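You operate a simulated robot arm through the tools that you are given. There is no shell and no other tool.

Carry out the task below with a simulated two-armed robot. There is one attempt and no reset: what you move stays moved.

JOB
Hold the yellow strainer on the top of the cloth table steady with one hand and put the tiny follower in it with the other.
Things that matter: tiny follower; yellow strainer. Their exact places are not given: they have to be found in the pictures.

Only the result counts: the job must be done as asked and must still hold three seconds after the hand-in. Knocking over, shifting, dropping, spilling or breaking anything else fails it. Flat cloth is picked up by pressing the open fingertips on it (5 to 10 N) and closing them slowly along it; thin cloth reads only 2 to 8 mm in the jaws.

ROBOT AND FRAMES
Two 7-joint arms with two-finger parallel grippers on one trunk, on a base that moves. Base frame: it is fixed to the floor where the robot stands at the start and does not move with it; the origin is under the middle of the robot, x ahead of it, y to its left, z up. Units: m, degrees, N and s.
The left shoulder is at the start at [0.062, 0.198, 1.079], the right one opposite. With the tool pointing down near the work surface each hand reaches from about 0.32 to 0.72 m from the robot's upright axis, wherever it stands, measured 20 degrees to its own side. Places, roughly: tiny follower [-1.5, 1, 0.75]; yellow strainer [-1.75, 0.75, 0.75]. Payload 1.57 kg a hand.
The tool frame of a hand sits at the grasp point between the pads (the TCP): z along the fingers, y along the line on which they close. The tips reach 0.03 m beyond it. The gripper opens to 0.11 m. The fingers are 0.024 m wide and 0.012 m thick; the gripper's body (0.048 by 0.112 m) begins 0.078 m behind the TCP.
Orientation is that of the tool frame in the base frame, as a unit quaternion [x, y, z, w]. With the fingers straight down and closing along the base's y, the tool's x points along the base's -x, its y along +y and its z along -z.

CONTROLS
- The arms move only by the tool arm_command. It takes "left_motion", "right_motion" or both (then of equal length, played together; a hand with none holds still); each is a list of rows, each a list of 7 numbers: the shift along the tool's x, y, z in cm, then the turn, a rotation vector about the tool's x, y, z in degrees, then the opening, from 0 (shut) to 1 (fully open). In form: [[dx, dy, dz, wx, wy, wz, claw], ...]. A call has 1 to 20 rows; each row is the pose to reach, as a shift and turn from the pose commanded when the call began, along the tool's axes at that moment. A row lasts 0.2 s, in which the tool goes at most 0.05 m and 8.6 degrees; a call with a longer step from one row to the next is refused whole, and so is a gripper value outside its range. Where a pose cannot be reached the arm comes as near as it can. A force on the tool above 40 N (or 10 N above the force at the start of the call, whichever is more), or a blocked arm, ends the call early, and 0.2 s more pass. Each finger travels about 0.072 m/s and halts on what it meets, pressing with about 36 N; the grip force reading is that of the motor and also rises with nothing between the fingers. The clock runs only during rows and for 0.2 s after the last one: add rows that repeat a pose to give the fingers time. The reply holds the time, the measured pose of the TCP, the force on the tool along the base axes, the opening and the grip force, in the units named above and with some noise, with the torque about the TCP (base axes, N m) and any sound that the robot's microphone picked up.
- Cameras (640 x 400 px; columns grow to the right, rows downward): "scene" is now at [0.1126, 0.0129, 1.6678]; the picture's right is [0.16, -0.99, 0.00], its down [-0.71, -0.12, -0.69] and it looks along [0.68, 0.11, -0.72] (base axes); focal length 275 px, centre (320, 200). "left" rides on the left gripper at [0.07, -0.016, -0.141] in its tool frame; the picture's right is [0.23, 0.97, 0.00], its down [-0.86, 0.20, -0.48] and it looks along [-0.47, 0.11, 0.88] (tool axes); focal length 222 px, centre (320, 200). "right" rides on the right gripper at [0.07, 0.016, -0.141] in its tool frame; the picture's right is [-0.23, 0.97, 0.00], its down [-0.85, -0.20, -0.48] and it looks along [-0.47, -0.11, 0.88] (tool axes); focal length 222 px, centre (320, 200).
- grab_frame(camera): a new picture of that camera. No time passes.
- slide_trunk(by): slides the trunk up (or, below 0, down) by that many m; the arms and the scene camera ride with it, the base frame stays. It gives what a move gives, with no picture.
- drive_base(legs): drives the robot by 1 to 6 legs, each [ahead, left, turn to the left] in m, m and degrees, along the robot's own axes; the way and the turn of a leg run together, so that a leg with both is an arc; at most 1.5 m and 180 degrees a leg. The arms and the cameras ride along, it lands a little off, and it stops where it bumps. It gives what a move gives.
- turn_head(pan, tilt): turns the head with the scene camera to pan (to the left, within 86 degrees either way) and tilt (down, from -29 to 69), counted from straight ahead of the robot. It gives what a move gives.
- probe_pixels(camera, pixels): for up to 12 pixels [column, row] of the newest picture of that camera ("zoom" is the newest enlarged one), the place [x, y, z] in the base frame of the surface seen there, good to about 0.003 m. No time passes.
- enlarge(camera, box): a new picture of the part [left, top, right, bottom] of that camera's present view, enlarged. No time passes.
- close_job(): hands the job in; it is judged then, once.

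Open the grippers and draw the arms clear of the work before you hand the job in, unless the task says otherwise.

The tools are called after "Emit:" as a command line: name --argument value ..., lists and objects as JSON in quotes. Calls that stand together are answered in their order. arm_command: Moves the arms, as the interface text tells. Its arguments: {"type":"object","properties":{"left_motion":{"type":"array"},"right_motion":{"type":"array"}},"required":[]} The other tools are called the same way: slide_trunk (by) moves the trunk up or down; drive_base (legs) drives the base; turn_head (pan, tilt) turns the head that bears the scene camera; grab_frame (camera) takes a picture; probe_pixels (camera, pixels) gives the place of the surface under pixels of a picture; enlarge (camera, box) takes an enlarged picture of a part of a camera's view; close_job () hands the job in.

At the start:

```text
t: 0.0
left_position: [0.467, 0.237, 1.0861]
left_ee_rot: [0.0, 1.0, 0.0, 0.0]
left_wrist_force: [0.1, -0.3, 0.0]
left_wrist_torque: [0.01, 0.01, -0.01]
left_opening: 0.1099
left_gripper_force: 0.0
right_position: [0.3572, -0.1338, 1.0704]
right_ee_rot: [0.0, 1.0, 0.0, -0.001]
right_wrist_force: [0.0, 0.1, 0.7]
right_wrist_torque: [-0.02, -0.01, 0.03]
right_opening: 0.11
right_gripper_force: 0.0
trunk travel left (down, up): [-0.675, 0.315]
robot x, y, heading: [0.001, 0.0006, -0.0]
head pan, tilt (commanded): [9.4, 46.1]
```

scene: 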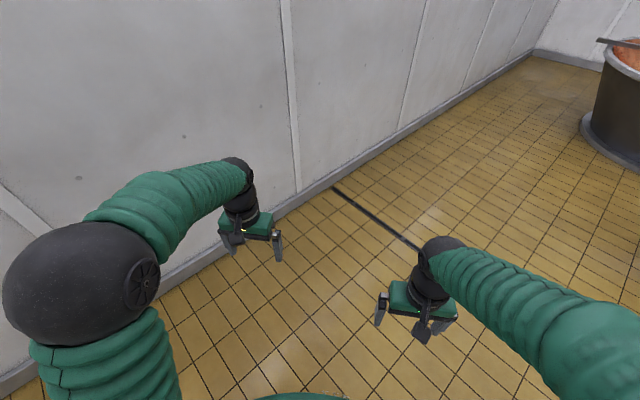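
right: 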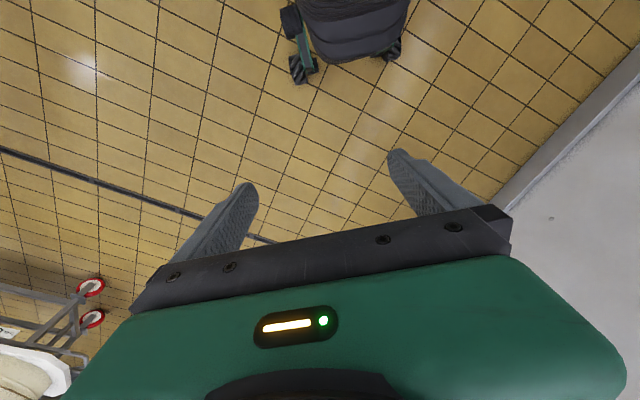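
left: 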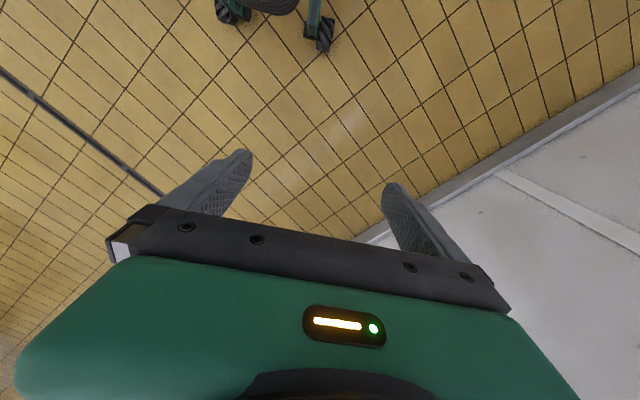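

The scene view shows only floor and wall; the targets are said to lie behind and to the left (about [-1.6, 0.9]). I turn the head fully left to see what is there before driving.

Emit:
turn_head --pan 86 --tilt 30

Emit:
grab_frame --camera "scene"

```text
t: 1.5
left_position: [0.4653, 0.237, 1.0882]
left_ee_rot: [0.0, 1.0, 0.0, 0.0]
left_wrist_force: [0.2, 0.9, -0.3]
left_wrist_torque: [0.01, 0.0, 0.0]
left_opening: 0.11
left_gripper_force: 0.0
right_position: [0.3564, -0.1343, 1.0711]
right_ee_rot: [-0.001, 1.0, -0.001, 0.0]
right_wrist_force: [0.1, 1.0, 0.7]
right_wrist_torque: [0.02, 0.01, 0.01]
right_opening: 0.1101
right_gripper_force: 0.0
trunk travel left (down, up): [-0.675, 0.315]
robot x, y, heading: [0.0019, -0.0036, -0.0]
head pan, tilt (commanded): [85.9, 30.0]
```

```text
taken
```

scene: 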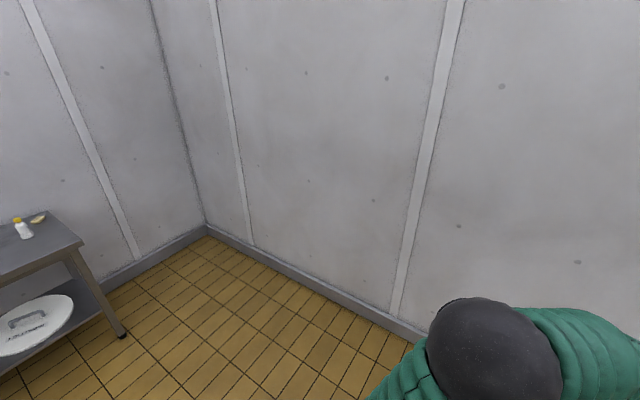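

A table corner shows on the left at about (50, 230). I probe the walls and table to know the free space before turning.

Emit:
probe_pixels --camera "scene" --pixels '[[205, 225], [395, 310], [450, 100], [80, 243], [50, 212], [120, 335], [20, 235], [40, 218], [10, 270]]'

```text
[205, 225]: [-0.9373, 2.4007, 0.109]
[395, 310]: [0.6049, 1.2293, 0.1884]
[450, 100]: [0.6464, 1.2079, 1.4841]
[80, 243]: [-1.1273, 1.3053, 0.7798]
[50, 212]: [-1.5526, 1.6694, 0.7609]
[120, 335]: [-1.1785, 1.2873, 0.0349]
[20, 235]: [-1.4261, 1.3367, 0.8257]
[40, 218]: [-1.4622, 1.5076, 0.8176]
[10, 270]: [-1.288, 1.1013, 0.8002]
```

The walls are over 1.3 m off, so turning in place is safe. I turn the robot left by about 100 degrees and look at the table with the head.

Emit:
drive_base --legs '[[0, 0, 100]]'

Emit:
turn_head --pan 45 --tilt 30

Emit:
grab_frame --camera "scene"

```text
t: 6.0
left_position: [-0.3014, 0.4273, 1.0872]
left_ee_rot: [0.756, -0.655, 0.0, 0.001]
left_wrist_force: [0.5, 0.1, -0.1]
left_wrist_torque: [0.0, 0.0, 0.0]
left_opening: 0.11
left_gripper_force: 0.0
right_position: [0.0831, 0.3716, 1.0695]
right_ee_rot: [0.756, -0.655, 0.0, 0.0]
right_wrist_force: [0.4, -0.7, 0.3]
right_wrist_torque: [-0.03, -0.03, 0.01]
right_opening: 0.1098
right_gripper_force: 0.0
trunk travel left (down, up): [-0.675, 0.315]
robot x, y, heading: [-0.0057, -0.0019, 98.1]
head pan, tilt (commanded): [85.9, 30.0]
```

```text
t: 7.1
left_position: [-0.3011, 0.4257, 1.0877]
left_ee_rot: [0.756, -0.654, 0.0, -0.001]
left_wrist_force: [0.6, 0.5, -0.2]
left_wrist_torque: [-0.04, -0.04, -0.01]
left_opening: 0.1101
left_gripper_force: 0.0
right_position: [0.0831, 0.3715, 1.0707]
right_ee_rot: [0.756, -0.655, -0.001, 0.0]
right_wrist_force: [0.3, -0.2, -0.3]
right_wrist_torque: [0.01, 0.0, 0.0]
right_opening: 0.1103
right_gripper_force: 0.1
trunk travel left (down, up): [-0.675, 0.315]
robot x, y, heading: [-0.0018, -0.0049, 98.3]
head pan, tilt (commanded): [45.0, 30.0]
```

```text
taken
```

scene: 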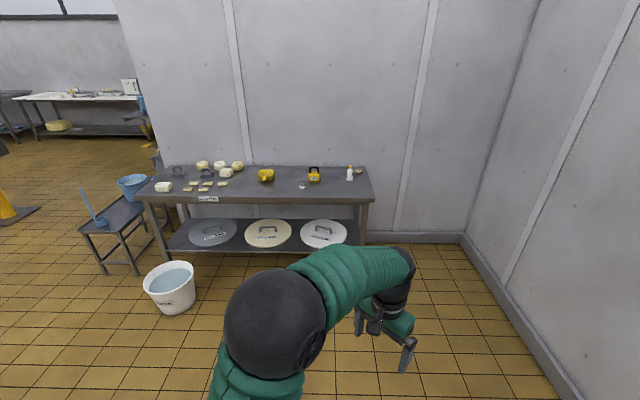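

The cheese table is in view, with a yellow item at (266, 175) and small things around (302, 187). I enlarge that part.

Emit:
enlarge --camera "scene" --box '[140, 140, 380, 290]'

Emit:
enlarge --camera "scene" --box '[240, 155, 370, 210]'

```text
2.67 times, centred on (260, 215) of scene
```

zoom: 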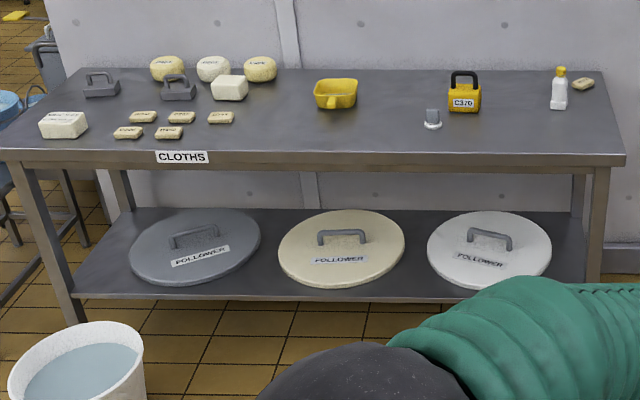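

```text
4.92 times, centred on (305, 182) of scene
```

zoom: 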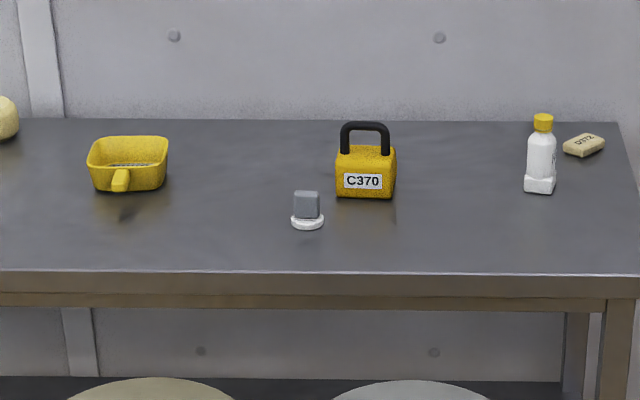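

The tiny follower is the small white disc with a grey knob at zoom (307, 210); the yellow strainer with a handle pointing at us is at zoom (128, 163). I probe these and the table edges.

Emit:
probe_pixels --camera "zoom" --pixels '[[307, 195], [307, 226], [292, 222], [323, 222], [120, 180], [90, 155], [165, 155], [128, 137], [365, 180], [10, 270], [600, 270], [200, 220]]'

```text
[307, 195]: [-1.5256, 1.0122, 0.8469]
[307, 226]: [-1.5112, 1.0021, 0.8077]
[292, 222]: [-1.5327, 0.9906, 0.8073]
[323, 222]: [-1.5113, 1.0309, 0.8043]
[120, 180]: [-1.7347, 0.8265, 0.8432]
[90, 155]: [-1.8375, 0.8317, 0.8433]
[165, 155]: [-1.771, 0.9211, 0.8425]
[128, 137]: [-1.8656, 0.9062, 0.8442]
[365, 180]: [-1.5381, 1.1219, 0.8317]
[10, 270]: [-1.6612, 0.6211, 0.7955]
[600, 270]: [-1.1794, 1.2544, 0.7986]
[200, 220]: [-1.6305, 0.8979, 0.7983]
```

The table's front edge runs along direction (0.61, 0.79), so I should face about 143 degrees. I check the size of my base in the hand pictures and the places of the bucket and stool before driving.

Emit:
probe_pixels --camera "scene" --pixels '[[172, 310], [193, 290], [145, 285], [172, 265], [118, 213], [137, 273], [82, 232], [140, 190], [372, 200], [268, 234], [322, 234], [360, 175]]'

Emit:
grab_frame --camera "left"

Emit:
grab_frame --camera "right"

```text
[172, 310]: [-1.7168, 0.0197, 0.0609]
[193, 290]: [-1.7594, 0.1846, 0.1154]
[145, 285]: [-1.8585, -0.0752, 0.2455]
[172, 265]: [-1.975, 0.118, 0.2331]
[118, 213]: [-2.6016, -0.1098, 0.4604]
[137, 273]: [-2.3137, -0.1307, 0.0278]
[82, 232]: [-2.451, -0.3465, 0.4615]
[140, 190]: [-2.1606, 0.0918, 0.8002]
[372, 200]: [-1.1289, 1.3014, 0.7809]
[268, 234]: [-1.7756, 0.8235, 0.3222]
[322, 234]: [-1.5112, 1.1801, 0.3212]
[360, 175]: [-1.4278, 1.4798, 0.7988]
```

```text
taken
```

left: 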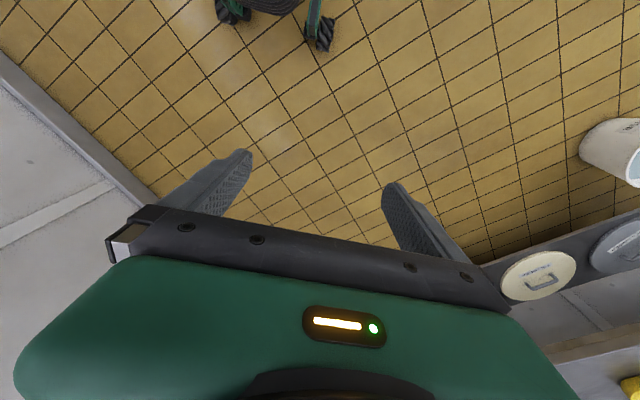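

```text
taken
```

right: 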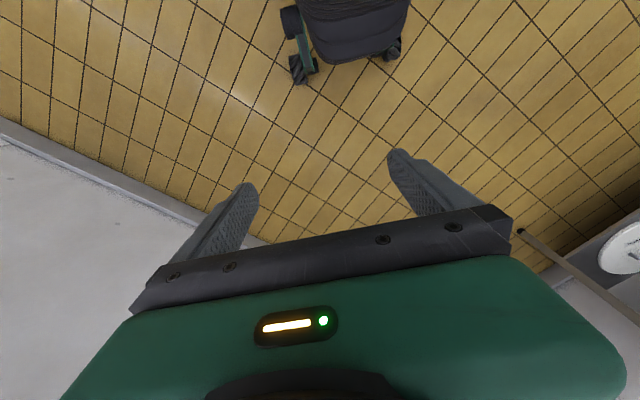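

Emit:
probe_pixels --camera "left" --pixels '[[318, 45], [232, 15], [330, 15], [270, 8]]'

Emit:
probe_pixels --camera "right" --pixels '[[300, 75], [393, 50], [290, 20], [350, 55]]'

```text
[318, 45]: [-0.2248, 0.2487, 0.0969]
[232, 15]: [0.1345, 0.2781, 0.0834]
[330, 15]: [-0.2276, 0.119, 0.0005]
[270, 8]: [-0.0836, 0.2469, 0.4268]
```

```text
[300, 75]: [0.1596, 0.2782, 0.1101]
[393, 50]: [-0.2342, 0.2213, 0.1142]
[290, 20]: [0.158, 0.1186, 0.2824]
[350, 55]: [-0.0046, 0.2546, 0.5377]
```

My base's wheels reach about 0.29 m ahead of the axis, and the bucket sits at about [-1.85, 0.05], well left of my path. I turn to face the table (about 142.7°) and drive to 0.6 m short of its front edge, then look again.

Emit:
drive_base --legs '[[0, 0, 44.4], [1.05, 0.36, 0]]'

Emit:
turn_head --pan 0 --tilt 50

Emit:
grab_frame --camera "scene"

```text
t: 14.8
left_position: [-1.5644, 0.4454, 1.0884]
left_ee_rot: [0.946, -0.324, -0.001, 0.0]
left_wrist_force: [0.5, 0.9, 0.4]
left_wrist_torque: [0.0, 0.03, -0.02]
left_opening: 0.1099
left_gripper_force: 0.0
right_position: [-1.2489, 0.6724, 1.0707]
right_ee_rot: [0.946, -0.325, 0.0, -0.001]
right_wrist_force: [-0.3, 0.4, -1.0]
right_wrist_torque: [0.02, -0.03, 0.01]
right_opening: 0.1098
right_gripper_force: 0.1
trunk travel left (down, up): [-0.675, 0.315]
robot x, y, heading: [-1.0545, 0.3472, 142.4]
head pan, tilt (commanded): [45.0, 30.0]
```

```text
t: 15.9
left_position: [-1.5639, 0.4458, 1.0889]
left_ee_rot: [0.946, -0.325, -0.001, 0.0]
left_wrist_force: [0.2, 0.5, 0.1]
left_wrist_torque: [0.0, -0.01, 0.02]
left_opening: 0.1099
left_gripper_force: 0.0
right_position: [-1.2489, 0.6703, 1.0714]
right_ee_rot: [0.946, -0.324, -0.001, 0.0]
right_wrist_force: [-0.3, -0.4, 0.8]
right_wrist_torque: [-0.02, 0.01, 0.03]
right_opening: 0.1097
right_gripper_force: 0.2
trunk travel left (down, up): [-0.675, 0.315]
robot x, y, heading: [-1.054, 0.3442, 141.8]
head pan, tilt (commanded): [0.0, 50.0]
```

```text
taken
```

scene: 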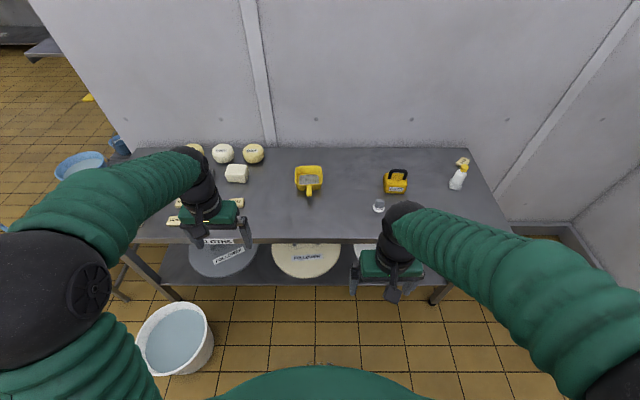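

The strainer is at (309, 180) with its handle pointing at me at (310, 192), and the follower at (379, 206). I enlarge both for better measuring.

Emit:
enlarge --camera "scene" --box '[280, 155, 344, 205]'

Emit:
probe_pixels --camera "zoom" --pixels '[[150, 150], [300, 150], [440, 150], [300, 270], [300, 300], [300, 340], [160, 250], [440, 250], [300, 380], [290, 360], [320, 360], [300, 200]]'

Emit:
enlarge --camera "scene" --box '[360, 180, 424, 220]'

```text
8.00 times, centred on (312, 180) of scene
```

zoom: 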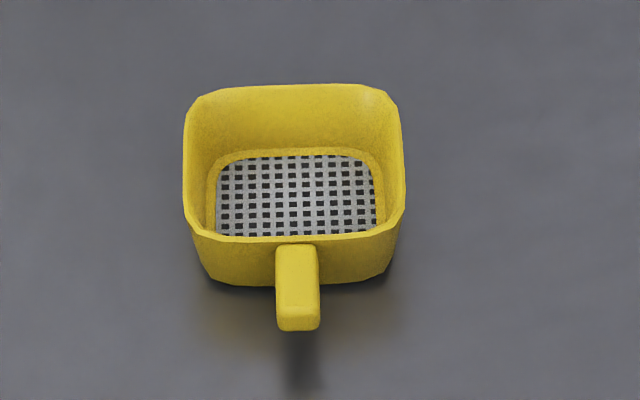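

```text
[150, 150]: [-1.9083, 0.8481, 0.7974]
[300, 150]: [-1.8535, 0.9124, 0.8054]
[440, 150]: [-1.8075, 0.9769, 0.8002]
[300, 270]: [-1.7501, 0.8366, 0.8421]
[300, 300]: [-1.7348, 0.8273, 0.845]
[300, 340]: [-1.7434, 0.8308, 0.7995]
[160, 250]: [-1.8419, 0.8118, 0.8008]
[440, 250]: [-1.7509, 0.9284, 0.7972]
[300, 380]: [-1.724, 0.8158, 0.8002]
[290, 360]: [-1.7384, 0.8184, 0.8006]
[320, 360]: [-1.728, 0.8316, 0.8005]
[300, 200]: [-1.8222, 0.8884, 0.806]
```

```text
10.00 times, centred on (392, 200) of scene
```

zoom: 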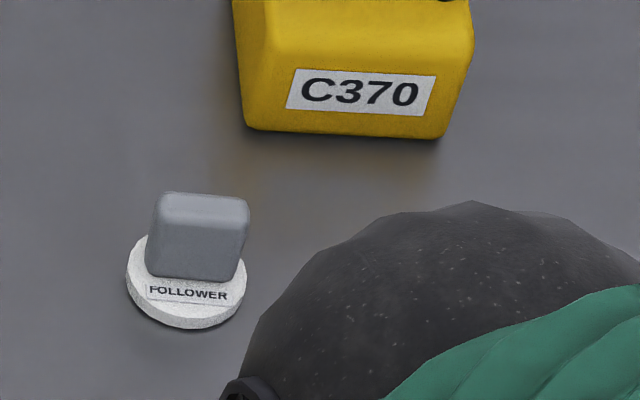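

The follower reads "FOLLOWER" on its white disc with a grey block knob at zoom (200, 235). I probe its knob corners and disc edges, then re-zoom on the strainer for the rim.

Emit:
probe_pixels --camera "zoom" --pixels '[[165, 203], [240, 208], [170, 225], [235, 230], [152, 270], [232, 275], [130, 280], [240, 295], [185, 322], [200, 198], [300, 130], [60, 250]]'

Emit:
enlarge --camera "scene" --box '[280, 155, 344, 205]'

Emit:
probe_pixels --camera "zoom" --pixels '[[190, 105], [395, 105], [290, 87], [186, 190], [402, 190], [225, 160], [370, 160], [222, 232], [372, 230], [285, 310], [312, 310], [298, 328]]'

```text
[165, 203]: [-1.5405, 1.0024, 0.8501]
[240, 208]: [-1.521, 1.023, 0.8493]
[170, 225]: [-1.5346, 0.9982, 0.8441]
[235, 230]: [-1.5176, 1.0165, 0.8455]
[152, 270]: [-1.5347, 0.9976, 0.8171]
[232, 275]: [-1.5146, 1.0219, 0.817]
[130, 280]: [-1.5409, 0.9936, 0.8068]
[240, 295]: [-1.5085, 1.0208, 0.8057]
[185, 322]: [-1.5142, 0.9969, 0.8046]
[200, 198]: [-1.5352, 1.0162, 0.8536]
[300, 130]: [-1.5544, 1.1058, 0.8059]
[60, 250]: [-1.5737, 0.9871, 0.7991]
```

```text
8.00 times, centred on (312, 180) of scene
```

zoom: 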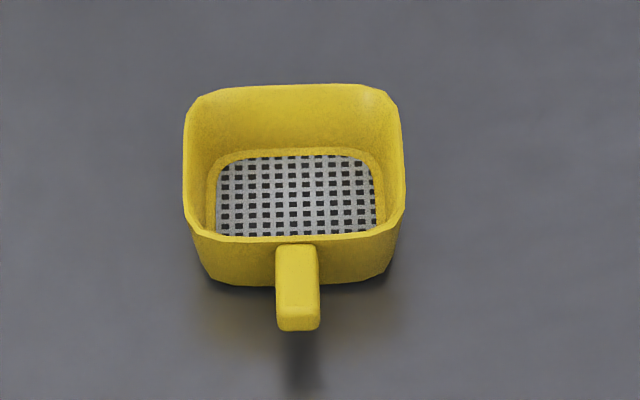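

```text
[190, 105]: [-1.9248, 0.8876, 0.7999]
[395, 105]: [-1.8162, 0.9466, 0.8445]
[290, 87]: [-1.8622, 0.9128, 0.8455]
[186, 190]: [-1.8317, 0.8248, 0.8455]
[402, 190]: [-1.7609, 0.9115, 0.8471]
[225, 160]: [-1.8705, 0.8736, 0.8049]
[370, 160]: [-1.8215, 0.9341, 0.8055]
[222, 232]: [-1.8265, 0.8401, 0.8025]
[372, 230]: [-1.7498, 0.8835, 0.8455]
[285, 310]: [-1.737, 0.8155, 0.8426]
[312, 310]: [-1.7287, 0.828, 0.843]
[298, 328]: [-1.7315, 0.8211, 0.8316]
```

Rim probes put the strainer's centre about 1.97 m along the table normal and 0.40 m to the left of the start line, its handle 0.018 m wide at z≈0.84 pointing at me; the follower's knob is ~0.03 m wide, top z≈0.853. I drive the rest of the way, stopping ~5 cm short of the table edge.

Emit:
drive_base --legs '[[0.3, 0.078, 0.8]]'

Emit:
turn_head --pan 0 --tilt 60

Emit:
grab_frame --camera "scene"

Emit:
grab_frame --camera "right"

Emit:
grab_frame --camera "left"

```text
t: 18.1
left_position: [-1.8522, 0.5637, 1.0903]
left_ee_rot: [0.948, -0.319, -0.002, 0.001]
left_wrist_force: [0.5, -0.2, 0.5]
left_wrist_torque: [0.03, 0.05, 0.01]
left_opening: 0.1103
left_gripper_force: 0.0
right_position: [-1.5407, 0.793, 1.0717]
right_ee_rot: [0.948, -0.319, -0.001, 0.001]
right_wrist_force: [0.8, -0.2, -0.2]
right_wrist_torque: [0.03, -0.01, 0.02]
right_opening: 0.1102
right_gripper_force: 0.0
trunk travel left (down, up): [-0.675, 0.315]
robot x, y, heading: [-1.3426, 0.4705, 142.9]
head pan, tilt (commanded): [0.0, 50.0]
```

```text
t: 18.8
left_position: [-1.8526, 0.5621, 1.0892]
left_ee_rot: [0.948, -0.319, -0.001, 0.0]
left_wrist_force: [1.0, 0.6, -0.8]
left_wrist_torque: [0.02, 0.03, -0.02]
left_opening: 0.1098
left_gripper_force: 0.1
right_position: [-1.5422, 0.7922, 1.0713]
right_ee_rot: [0.948, -0.318, 0.0, 0.0]
right_wrist_force: [-0.3, -0.5, 0.1]
right_wrist_torque: [0.04, -0.02, 0.0]
right_opening: 0.1097
right_gripper_force: 0.1
trunk travel left (down, up): [-0.675, 0.315]
robot x, y, heading: [-1.3419, 0.4694, 142.8]
head pan, tilt (commanded): [0.0, 60.0]
```

```text
taken
```

scene: 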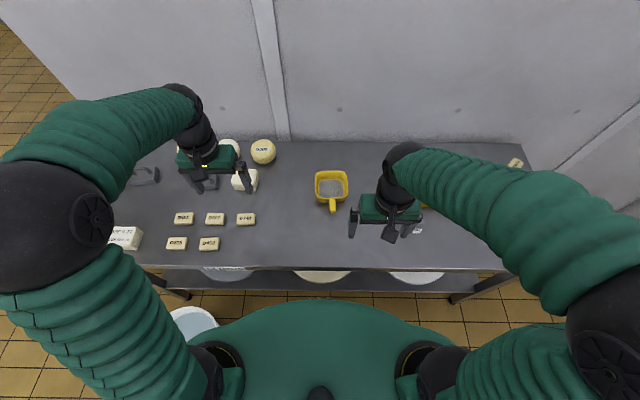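

```text
taken
```

right: 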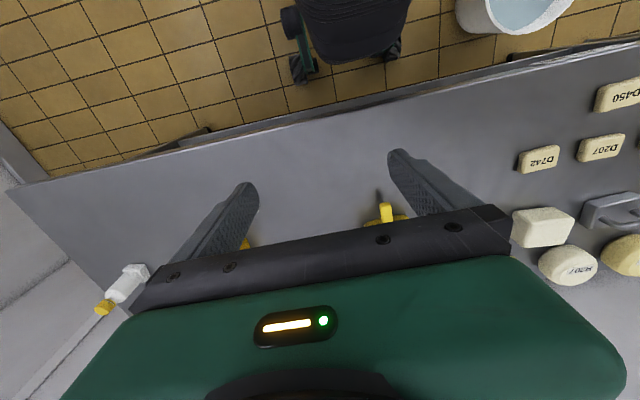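

```text
taken
```

left: 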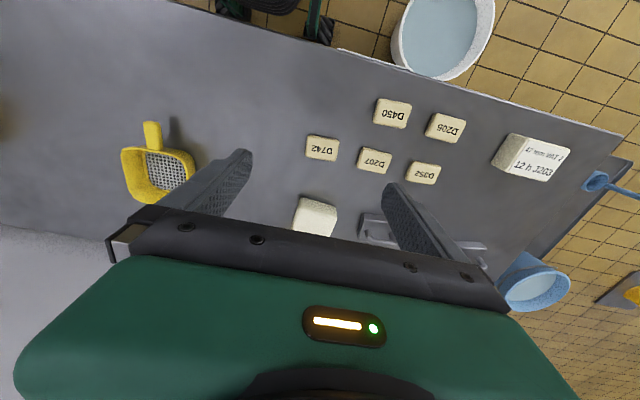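

The robot stands at heading 142.8° with its base 5 cm off the table; the right gripper hides the follower at about (400, 220). I move the right hand to above the follower (forward 12.6 cm, right 18.2 cm, down 10 cm) for a close look.

Emit:
arm_command --right_motion '[[-1.5, -2.3, 0, 0, 0, 0, 1], [-3.2, -4.6, 1, 0, 0, 0, 1], [-5, -7.2, 2.5, 0, 0, 0, 1], [-6.8, -9.8, 4, 0, 0, 0, 1], [-8.6, -12.4, 5.5, 0, 0, 0, 1], [-10.4, -15, 7, 0, 0, 0, 1], [-11.8, -17, 8.5, 0, 0, 0, 1], [-12.6, -18.2, 10, 0, 0, 0, 1], [-12.6, -18.2, 10, 0, 0, 0, 1]]'

Emit:
grab_frame --camera "right"

Emit:
grab_frame --camera "scene"

```text
t: 20.8
left_position: [-1.8532, 0.5611, 1.089]
left_ee_rot: [0.948, -0.319, -0.001, -0.001]
left_wrist_force: [-0.2, 1.0, 0.0]
left_wrist_torque: [0.01, 0.03, 0.01]
left_opening: 0.11
left_gripper_force: 0.1
right_position: [-1.5329, 1.0129, 0.9722]
right_ee_rot: [0.948, -0.319, -0.002, 0.0]
right_wrist_force: [-0.2, -0.5, -0.9]
right_wrist_torque: [0.05, 0.01, 0.01]
right_opening: 0.11
right_gripper_force: 0.0
trunk travel left (down, up): [-0.675, 0.315]
robot x, y, heading: [-1.3432, 0.4662, 142.9]
head pan, tilt (commanded): [0.0, 60.0]
```

```text
taken
```

right: 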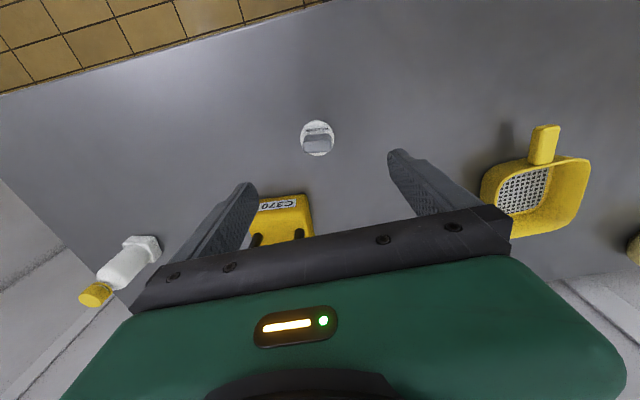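

```text
taken
```

scene: 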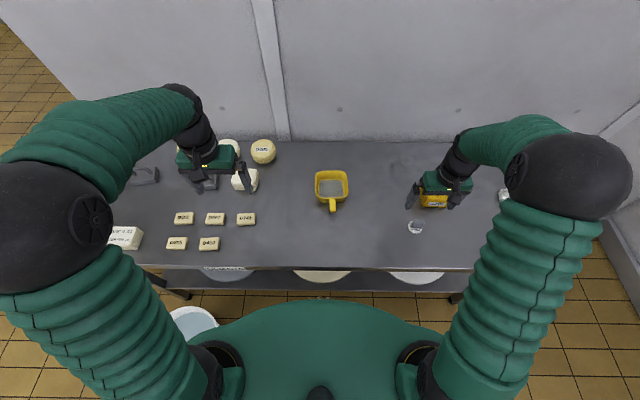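

The follower is at (317, 138) in the right camera, well between the fingers. I enlarge it from both cameras and probe the knob's sides.

Emit:
enlarge --camera "right" --box '[285, 115, 349, 160]'

Emit:
probe_pixels --camera "right" --pixels '[[304, 143], [318, 148], [330, 143], [318, 135], [305, 136], [330, 136], [317, 121], [301, 137], [333, 137], [318, 143], [285, 205], [285, 225]]'

Emit:
enlarge --camera "scene" --box '[399, 212, 431, 240]'

```text
8.89 times, centred on (317, 138) of right
```

zoom: 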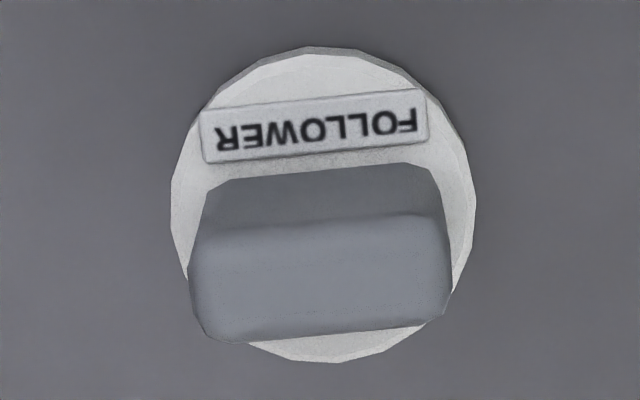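

```text
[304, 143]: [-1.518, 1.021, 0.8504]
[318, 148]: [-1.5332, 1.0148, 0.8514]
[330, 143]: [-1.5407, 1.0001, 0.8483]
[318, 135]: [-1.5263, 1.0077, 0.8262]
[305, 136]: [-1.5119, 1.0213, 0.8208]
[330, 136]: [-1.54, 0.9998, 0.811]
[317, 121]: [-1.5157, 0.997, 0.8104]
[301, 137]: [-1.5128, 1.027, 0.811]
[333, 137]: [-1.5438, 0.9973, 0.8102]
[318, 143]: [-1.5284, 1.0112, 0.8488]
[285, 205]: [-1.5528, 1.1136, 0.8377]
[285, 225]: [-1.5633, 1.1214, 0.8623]
```

```text
14.29 times, centred on (415, 226) of scene
```

zoom: 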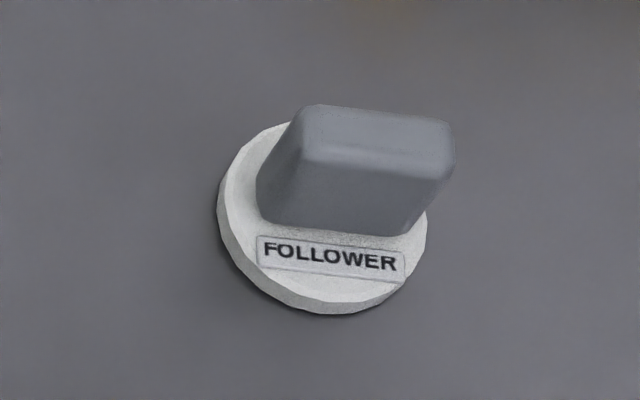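

The knob is a block ~3.0 x 1.5 cm, turned about 7.5° from my lateral axis, centred at practically the present right TCP. I leave the right hand hovering and first bring the left hand over the strainer handle, tilting it 45° so its body stays on my side.

Emit:
arm_command --left_motion '[[0, -2.5, 0, 0, -4, 0, 1], [0.2, -5.5, 0, 0, -8, 0, 1], [0.4, -9, 1, 0, -13, 0, 1], [0.6, -12.5, 2, 0, -18, 0, 1], [0.8, -16, 3.5, 0, -23, 0, 1], [1.0, -19.5, 5, 0, -28, 0, 1], [1.2, -22.5, 6.5, 0, -33, 0, 1], [1.4, -25, 8, 0, -38, 0, 1], [1.4, -27, 9.5, 0, -42, 0, 1], [1.4, -27.8, 10.9, 0, -45, 0, 1], [1.4, -27.8, 10.9, 0, -45, 0, 1]]'

Emit:
grab_frame --camera "left"

Emit:
grab_frame --camera "scene"

```text
t: 22.7
left_position: [-1.77, 0.7298, 1.0642]
left_ee_rot: [0.91, -0.182, -0.345, -0.141]
left_wrist_force: [-0.1, 0.1, 0.3]
left_wrist_torque: [0.01, -0.02, -0.01]
left_opening: 0.11
left_gripper_force: 0.0
right_position: [-1.5334, 1.0108, 0.9722]
right_ee_rot: [0.948, -0.319, -0.001, -0.002]
right_wrist_force: [-0.2, -0.6, -0.5]
right_wrist_torque: [-0.01, -0.03, 0.01]
right_opening: 0.1099
right_gripper_force: 0.1
trunk travel left (down, up): [-0.675, 0.315]
robot x, y, heading: [-1.3438, 0.47, 142.8]
head pan, tilt (commanded): [0.0, 60.0]
stopped in row 9 (left hand): the arm was blocked; the commanded pose is now the measured one
```

```text
taken
```

left: 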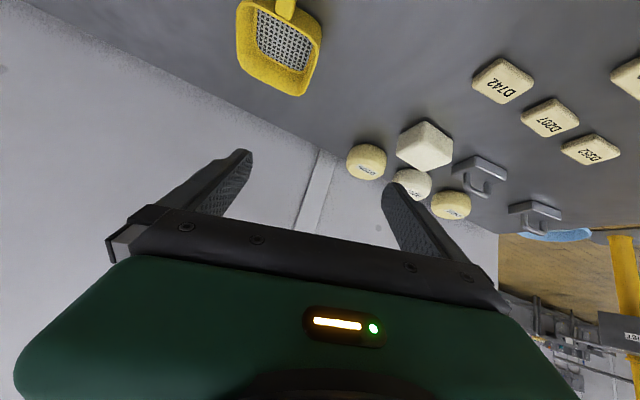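

```text
taken
```

scene: 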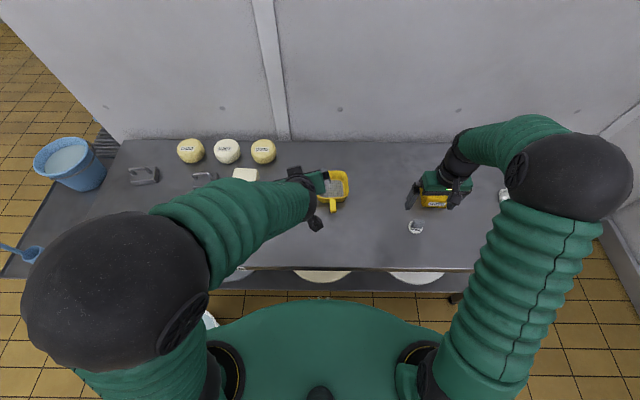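

The left arm got stuck short at row 9 (TCP at lateral 0.49 instead of 0.40, rolled by ~14°), so a 45° tilt so far inward is awkward for it. I ease the tilt back to 30°, square it up with the handle and then shift in over the handle.

Emit:
arm_command --left_motion '[[0, 0, 0, 0.2, 4.0, 4.0, 1], [0, 0, 0, 0.5, 8.5, 8.5, 1], [0, 0, 0, 0.8, 12, 12, 1], [1, -1, 0, 0.88, 13.8, 13.66, 1], [3.0, -2.7, -0.2, 0.88, 13.8, 13.66, 1], [5.2, -4.6, -0.4, 0.88, 13.8, 13.66, 1], [7.4, -6.5, -0.6, 0.88, 13.8, 13.66, 1], [8.6, -7.65, -0.63, 0.88, 13.8, 13.66, 1], [8.6, -7.65, -0.63, 0.88, 13.8, 13.66, 1]]'

Emit:
grab_frame --camera "left"

Emit:
grab_frame --camera "scene"

```text
t: 24.4
left_position: [-1.7584, 0.7431, 1.059]
left_ee_rot: [0.935, -0.209, -0.271, -0.095]
left_wrist_force: [0.9, 0.0, 0.0]
left_wrist_torque: [0.05, 0.02, -0.03]
left_opening: 0.1102
left_gripper_force: 0.0
right_position: [-1.533, 1.0098, 0.973]
right_ee_rot: [0.948, -0.319, -0.002, -0.002]
right_wrist_force: [0.4, 0.2, -1.2]
right_wrist_torque: [-0.02, -0.01, 0.02]
right_opening: 0.1099
right_gripper_force: 0.1
trunk travel left (down, up): [-0.675, 0.315]
robot x, y, heading: [-1.3434, 0.4706, 142.8]
head pan, tilt (commanded): [0.0, 60.0]
stopped in row 8 (left hand): the arm was blocked; the commanded pose is now the measured one
```

```text
taken
```

left: 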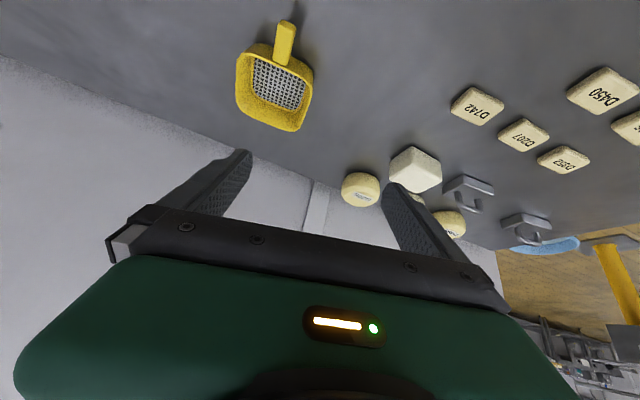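

```text
taken
```

scene: 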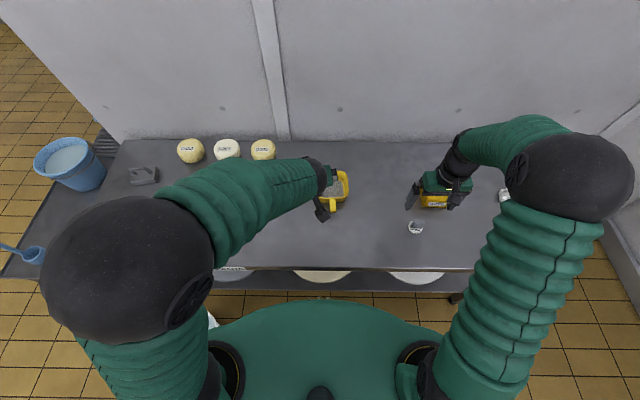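

Still held back (TCP lateral 0.475, twisted), so the forward tilt this close to my midline is the limit. I go back to fingers straight down with the left hand, still high above the table, and then test how far it can come in over the handle.

Emit:
arm_command --left_motion '[[0, 0, 0, 0, 6.6, 2.3, 1], [0, 0, 0, -0.1, 13.3, 4.6, 1], [0, 0, 0, -0.2, 20, 7, 1], [0, 0, 0, -0.3, 26.6, 9.3, 1], [0, 0, 0, -0.4, 33.3, 11.6, 1], [0, 0, 0, -0.4, 33.3, 11.6, 1], [0, 0, 0, -0.4, 33.3, 11.6, 1]]'

```text
t: 26.0
left_position: [-1.7522, 0.7461, 1.0541]
left_ee_rot: [0.946, -0.325, 0.002, 0.002]
left_wrist_force: [0.8, 0.2, 0.4]
left_wrist_torque: [-0.02, 0.0, -0.01]
left_opening: 0.1104
left_gripper_force: 0.1
right_position: [-1.533, 1.011, 0.9723]
right_ee_rot: [0.948, -0.319, -0.001, -0.001]
right_wrist_force: [-0.4, 0.0, -0.1]
right_wrist_torque: [0.03, -0.04, 0.0]
right_opening: 0.1099
right_gripper_force: 0.1
trunk travel left (down, up): [-0.675, 0.315]
robot x, y, heading: [-1.3419, 0.4721, 142.9]
head pan, tilt (commanded): [0.0, 60.0]
```

Straight down works here. Now I shift the left hand right by 7.2 cm and down 5 cm, over the handle, to test reach.

Emit:
arm_command --left_motion '[[0, -2, 1, 0, 0, 0, 1], [0, -4.4, 2.5, 0, 0, 0, 1], [0, -6.4, 4, 0, 0, 0, 1], [0, -7.2, 5, 0, 0, 0, 1], [0, -7.2, 5, 0, 0, 0, 1]]'

Emit:
grab_frame --camera "left"

Emit:
grab_frame --camera "scene"

```text
t: 27.2
left_position: [-1.7069, 0.8041, 1.0052]
left_ee_rot: [0.946, -0.325, 0.002, 0.002]
left_wrist_force: [0.4, 0.2, -0.1]
left_wrist_torque: [0.01, 0.03, 0.0]
left_opening: 0.1101
left_gripper_force: 0.0
right_position: [-1.5327, 1.0109, 0.9723]
right_ee_rot: [0.948, -0.319, -0.001, -0.001]
right_wrist_force: [-0.6, 0.1, -0.6]
right_wrist_torque: [0.02, -0.01, -0.03]
right_opening: 0.1099
right_gripper_force: 0.0
trunk travel left (down, up): [-0.675, 0.315]
robot x, y, heading: [-1.3396, 0.4696, 143.0]
head pan, tilt (commanded): [0.0, 60.0]
```

```text
taken
```

left: 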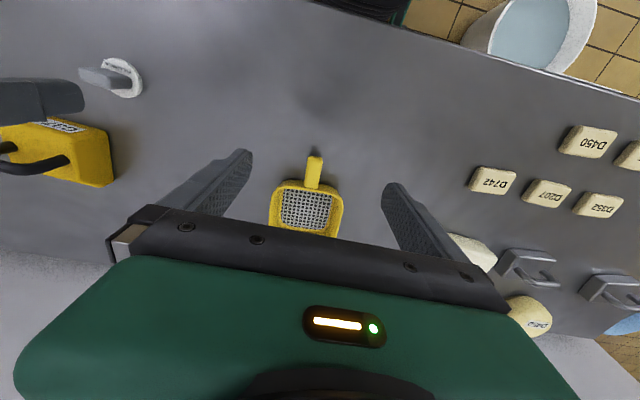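

```text
taken
```

scene: 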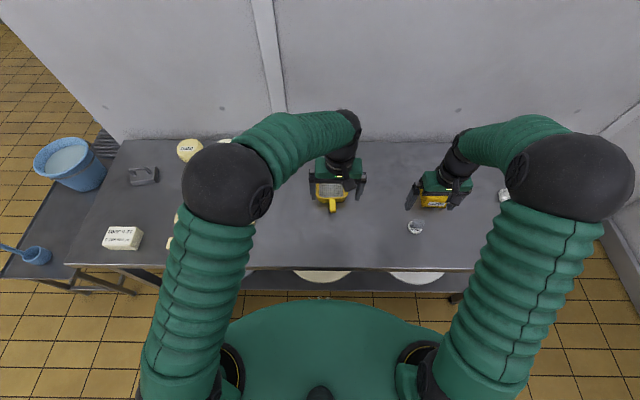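

Straight down the left hand sits fine right above the handle (handle at (315, 170) in the left view, strainer between the fingers). I try the tilt again from here, slowly, 2.5° a row up to 25°, without moving the TCP.

Emit:
arm_command --left_motion '[[0, 0, 0, 0, -2.5, 0, 1], [0, 0, 0, 0, -5, 0, 1], [0, 0, 0, 0, -7.5, 0, 1], [0, 0, 0, 0, -10, 0, 1], [0, 0, 0, 0, -12.5, 0, 1], [0, 0, 0, 0, -15, 0, 1], [0, 0, 0, 0, -17.5, 0, 1], [0, 0, 0, 0, -20, 0, 1], [0, 0, 0, 0, -22.5, 0, 1], [0, 0, 0, 0, -25, 0, 1], [0, 0, 0, 0, -25, 0, 1]]'

Emit:
grab_frame --camera "scene"

```text
t: 29.3
left_position: [-1.7867, 0.7548, 0.9967]
left_ee_rot: [0.954, -0.234, -0.182, -0.035]
left_wrist_force: [0.6, -0.6, -0.1]
left_wrist_torque: [0.03, -0.01, -0.02]
left_opening: 0.11
left_gripper_force: 0.1
right_position: [-1.5311, 1.0093, 0.9747]
right_ee_rot: [0.948, -0.319, -0.001, -0.002]
right_wrist_force: [0.4, 0.6, 0.6]
right_wrist_torque: [0.01, 0.02, -0.02]
right_opening: 0.11
right_gripper_force: 0.1
trunk travel left (down, up): [-0.675, 0.315]
robot x, y, heading: [-1.3395, 0.4685, 142.9]
head pan, tilt (commanded): [0.0, 60.0]
stopped in row 10 (left hand): the arm was blocked; the commanded pose is now the measured one
```

```text
taken
```

scene: 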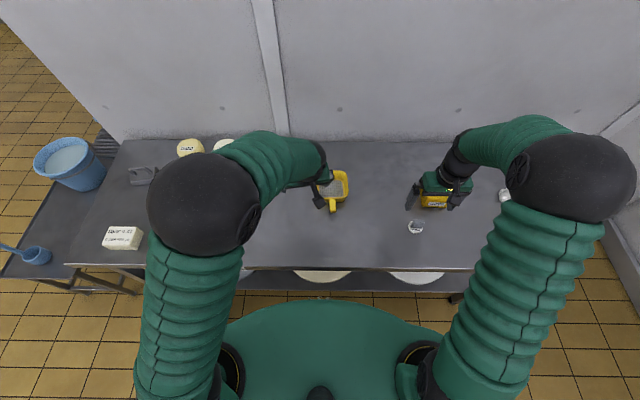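

Tilting pushed the TCP 9 cm to the left again (lateral 0.483), so it is a joint limit. I return over the handle with only an 8° tilt, and will later bring the right hand in turned and leaned to its own side to stay clear.

Emit:
arm_command --left_motion '[[0.5, -1, -0.1, 0.9, 3.3, 2.3, 1], [1.2, -2.3, -0.3, 1.8, 6.6, 4.7, 1], [2.2, -4.2, -0.5, 2.7, 10, 7, 1], [3.2, -6.1, -0.8, 3.54, 13.3, 9.33, 1], [4.15, -7.96, -1.03, 3.54, 13.3, 9.33, 1], [4.15, -7.96, -1.03, 3.54, 13.3, 9.33, 1], [4.15, -7.96, -1.03, 3.54, 13.3, 9.33, 1]]'

Emit:
grab_frame --camera "left"

Emit:
grab_frame --camera "scene"

```text
t: 30.9
left_position: [-1.7061, 0.8102, 0.9913]
left_ee_rot: [0.943, -0.326, -0.066, -0.024]
left_wrist_force: [-0.7, -0.3, 0.4]
left_wrist_torque: [0.01, 0.01, 0.02]
left_opening: 0.1099
left_gripper_force: 0.0
right_position: [-1.5322, 1.0099, 0.9734]
right_ee_rot: [0.948, -0.319, -0.001, -0.001]
right_wrist_force: [0.2, -0.4, 0.4]
right_wrist_torque: [-0.01, 0.03, 0.01]
right_opening: 0.11
right_gripper_force: 0.0
trunk travel left (down, up): [-0.675, 0.315]
robot x, y, heading: [-1.3388, 0.4689, 142.7]
head pan, tilt (commanded): [0.0, 60.0]
```

```text
taken
```

left: 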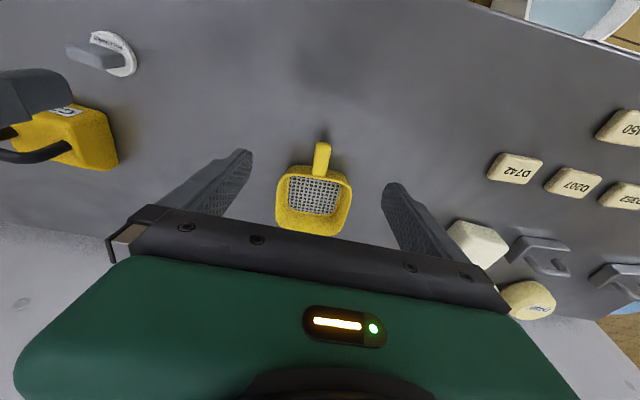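

```text
taken
```

scene: 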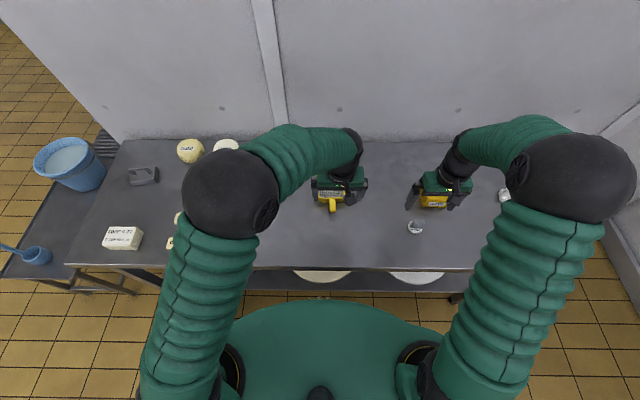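

At 8° tilt the left hand holds its place properly (lateral 0.39). I try 7° more, slowly, to see whether the TCP stays put.

Emit:
arm_command --left_motion '[[0, 0, 0, 0, -2, 0, 1], [0, 0, 0, 0, -4, 0, 1], [0, 0, 0, 0, -5.5, 0, 1], [0, 0, 0, 0, -7, 0, 1], [0, 0, 0, 0, -7, 0, 1]]'

```text
t: 32.3
left_position: [-1.7436, 0.7887, 0.9856]
left_ee_rot: [0.95, -0.285, -0.123, -0.031]
left_wrist_force: [-0.1, 0.9, 0.0]
left_wrist_torque: [0.01, 0.01, -0.03]
left_opening: 0.1101
left_gripper_force: 0.0
right_position: [-1.5309, 1.0084, 0.9742]
right_ee_rot: [0.948, -0.319, -0.003, -0.001]
right_wrist_force: [1.3, 1.0, 0.3]
right_wrist_torque: [0.02, 0.0, 0.03]
right_opening: 0.1099
right_gripper_force: 0.0
trunk travel left (down, up): [-0.675, 0.315]
robot x, y, heading: [-1.3423, 0.469, 142.8]
head pan, tilt (commanded): [0.0, 60.0]
stopped in row 5 (left hand): the arm was blocked; the commanded pose is now the measured one
```

Beyond about 10° the left arm drifts, so 8° is what it can give here. I go back over the handle at that tilt and lower to z≈0.95 for an exact look at the handle.

Emit:
arm_command --left_motion '[[0.5, -0.7, 0.2, 0.6, 2.8, 1.6, 1], [1.2, -1.8, 1.0, 1.34, 6.32, 3.55, 1], [2.0, -2.8, 2.0, 1.34, 6.32, 3.55, 1], [2.46, -3.39, 2.94, 1.34, 6.32, 3.55, 1], [2.46, -3.39, 2.94, 1.34, 6.32, 3.55, 1], [2.46, -3.39, 2.94, 1.34, 6.32, 3.55, 1]]'

Emit:
grab_frame --camera "left"

Emit:
enlarge --camera "left" --box '[240, 90, 400, 250]'

```text
t: 33.7
left_position: [-1.7079, 0.8116, 0.9547]
left_ee_rot: [0.945, -0.32, -0.07, -0.027]
left_wrist_force: [-0.4, 0.3, 0.5]
left_wrist_torque: [-0.01, 0.0, 0.02]
left_opening: 0.1101
left_gripper_force: 0.0
right_position: [-1.5303, 1.0093, 0.9755]
right_ee_rot: [0.948, -0.319, -0.002, -0.001]
right_wrist_force: [0.2, 0.3, -0.1]
right_wrist_torque: [0.03, 0.0, -0.02]
right_opening: 0.11
right_gripper_force: 0.0
trunk travel left (down, up): [-0.675, 0.315]
robot x, y, heading: [-1.3417, 0.4682, 142.7]
head pan, tilt (commanded): [0.0, 60.0]
```

```text
taken
```

left: 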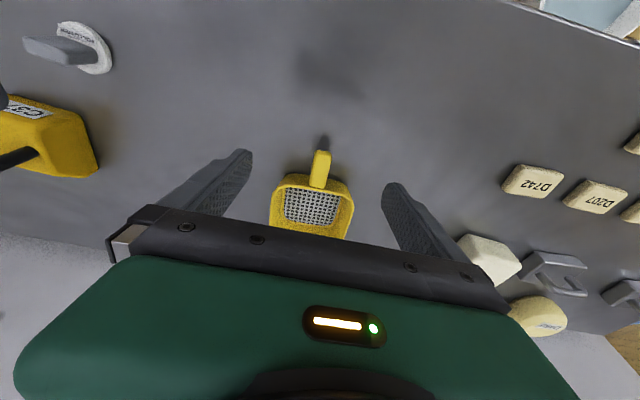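

```text
2.50 times, centred on (320, 170) of left
```

zoom: 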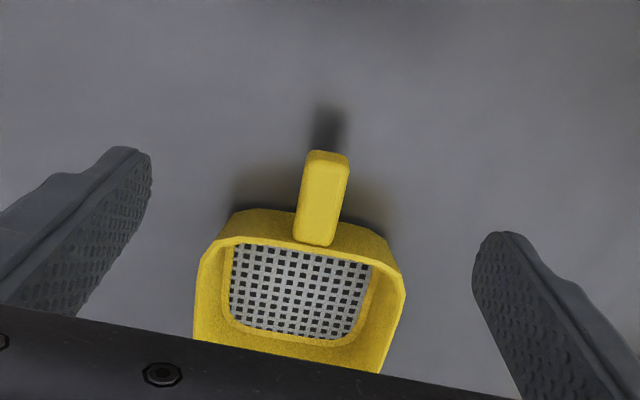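

The handle shows clearly at zoom (323, 195). I probe its end, sides and root, and the front wall next to it.

Emit:
probe_pixels --camera "zoom" --pixels '[[327, 158], [309, 175], [344, 175], [303, 215], [338, 215], [313, 238], [320, 195], [270, 225], [370, 240], [215, 250], [395, 290], [298, 290]]'

```text
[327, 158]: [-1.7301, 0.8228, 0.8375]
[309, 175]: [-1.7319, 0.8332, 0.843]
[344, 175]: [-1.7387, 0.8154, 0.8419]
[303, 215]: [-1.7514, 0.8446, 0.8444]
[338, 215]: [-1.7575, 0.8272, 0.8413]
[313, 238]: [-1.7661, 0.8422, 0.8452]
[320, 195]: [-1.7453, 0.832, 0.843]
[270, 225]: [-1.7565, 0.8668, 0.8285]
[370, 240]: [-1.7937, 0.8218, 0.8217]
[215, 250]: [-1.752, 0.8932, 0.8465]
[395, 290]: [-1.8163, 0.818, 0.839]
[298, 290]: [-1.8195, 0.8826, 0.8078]
```

The handle's midline runs at lateral 0.396–0.399, turned about 6° from my forward axis, top z 0.844, end at n=1.874. I turn the left hand by -6° about its z, and lower it to fingertips ~2.5 cm above the handle.

Emit:
arm_command --left_motion '[[-0.6, 0.2, 1.2, 0, 0, -2, 1], [-1.3, 0.4, 2.8, 0, 0, -4, 1], [-2.0, 0.6, 4.4, 0, 0, -6, 1], [-2.5, 0.7, 5.9, 0, 0, -6, 1], [-2.5, 0.7, 5.9, 0, 0, -6, 1], [-2.5, 0.7, 5.9, 0, 0, -6, 1]]'

Emit:
grab_frame --camera "left"

Emit:
enlarge --camera "left" --box '[240, 90, 400, 250]'

Emit:
grab_frame --camera "scene"

```text
t: 35.1
left_position: [-1.7357, 0.8254, 0.8966]
left_ee_rot: [0.959, -0.274, -0.068, -0.028]
left_wrist_force: [-0.3, -1.1, 0.5]
left_wrist_torque: [0.0, 0.0, -0.01]
left_opening: 0.1099
left_gripper_force: 0.1
right_position: [-1.5309, 1.0091, 0.9747]
right_ee_rot: [0.948, -0.319, -0.003, -0.002]
right_wrist_force: [-0.1, 0.0, -1.0]
right_wrist_torque: [0.01, -0.01, 0.02]
right_opening: 0.11
right_gripper_force: 0.2
trunk travel left (down, up): [-0.675, 0.315]
robot x, y, heading: [-1.3411, 0.474, 142.9]
head pan, tilt (commanded): [0.0, 60.0]
```

```text
taken
```

left: 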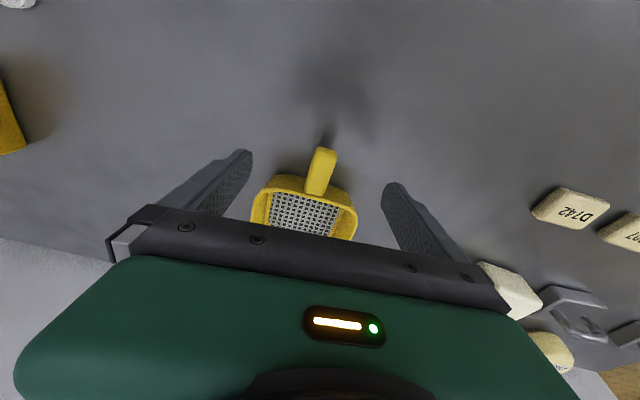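

```text
2.50 times, centred on (320, 170) of left
```

zoom: 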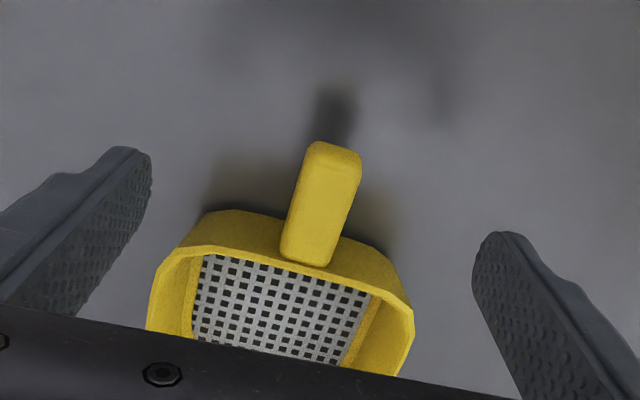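

```text
taken
```

scene: 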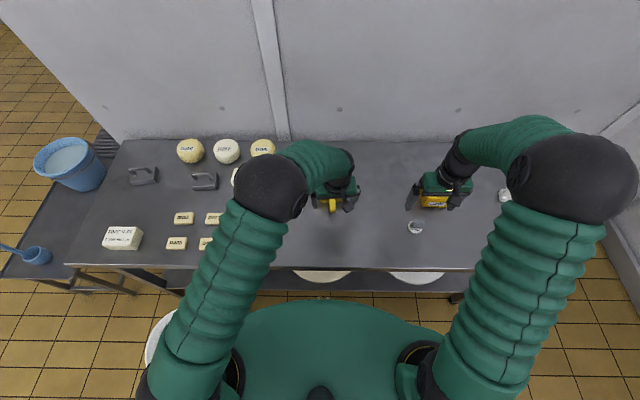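

The handle is now parallel to the fingers. I probe its sides once more to check the sideways centring between the jaws before descending.

Emit:
probe_pixels --camera "zoom" --pixels '[[305, 165], [358, 178], [295, 205], [348, 218], [286, 245], [335, 255], [325, 190], [330, 150], [250, 225], [370, 260], [315, 220], [310, 240]]'

```text
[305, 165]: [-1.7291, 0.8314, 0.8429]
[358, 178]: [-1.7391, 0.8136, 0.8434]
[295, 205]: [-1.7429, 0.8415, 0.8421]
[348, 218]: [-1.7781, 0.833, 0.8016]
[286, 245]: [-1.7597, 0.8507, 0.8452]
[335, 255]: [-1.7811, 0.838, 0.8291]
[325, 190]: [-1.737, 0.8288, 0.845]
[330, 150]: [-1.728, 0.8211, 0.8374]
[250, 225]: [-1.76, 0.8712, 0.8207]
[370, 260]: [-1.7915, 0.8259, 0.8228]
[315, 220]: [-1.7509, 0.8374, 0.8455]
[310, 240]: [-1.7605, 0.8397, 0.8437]
```

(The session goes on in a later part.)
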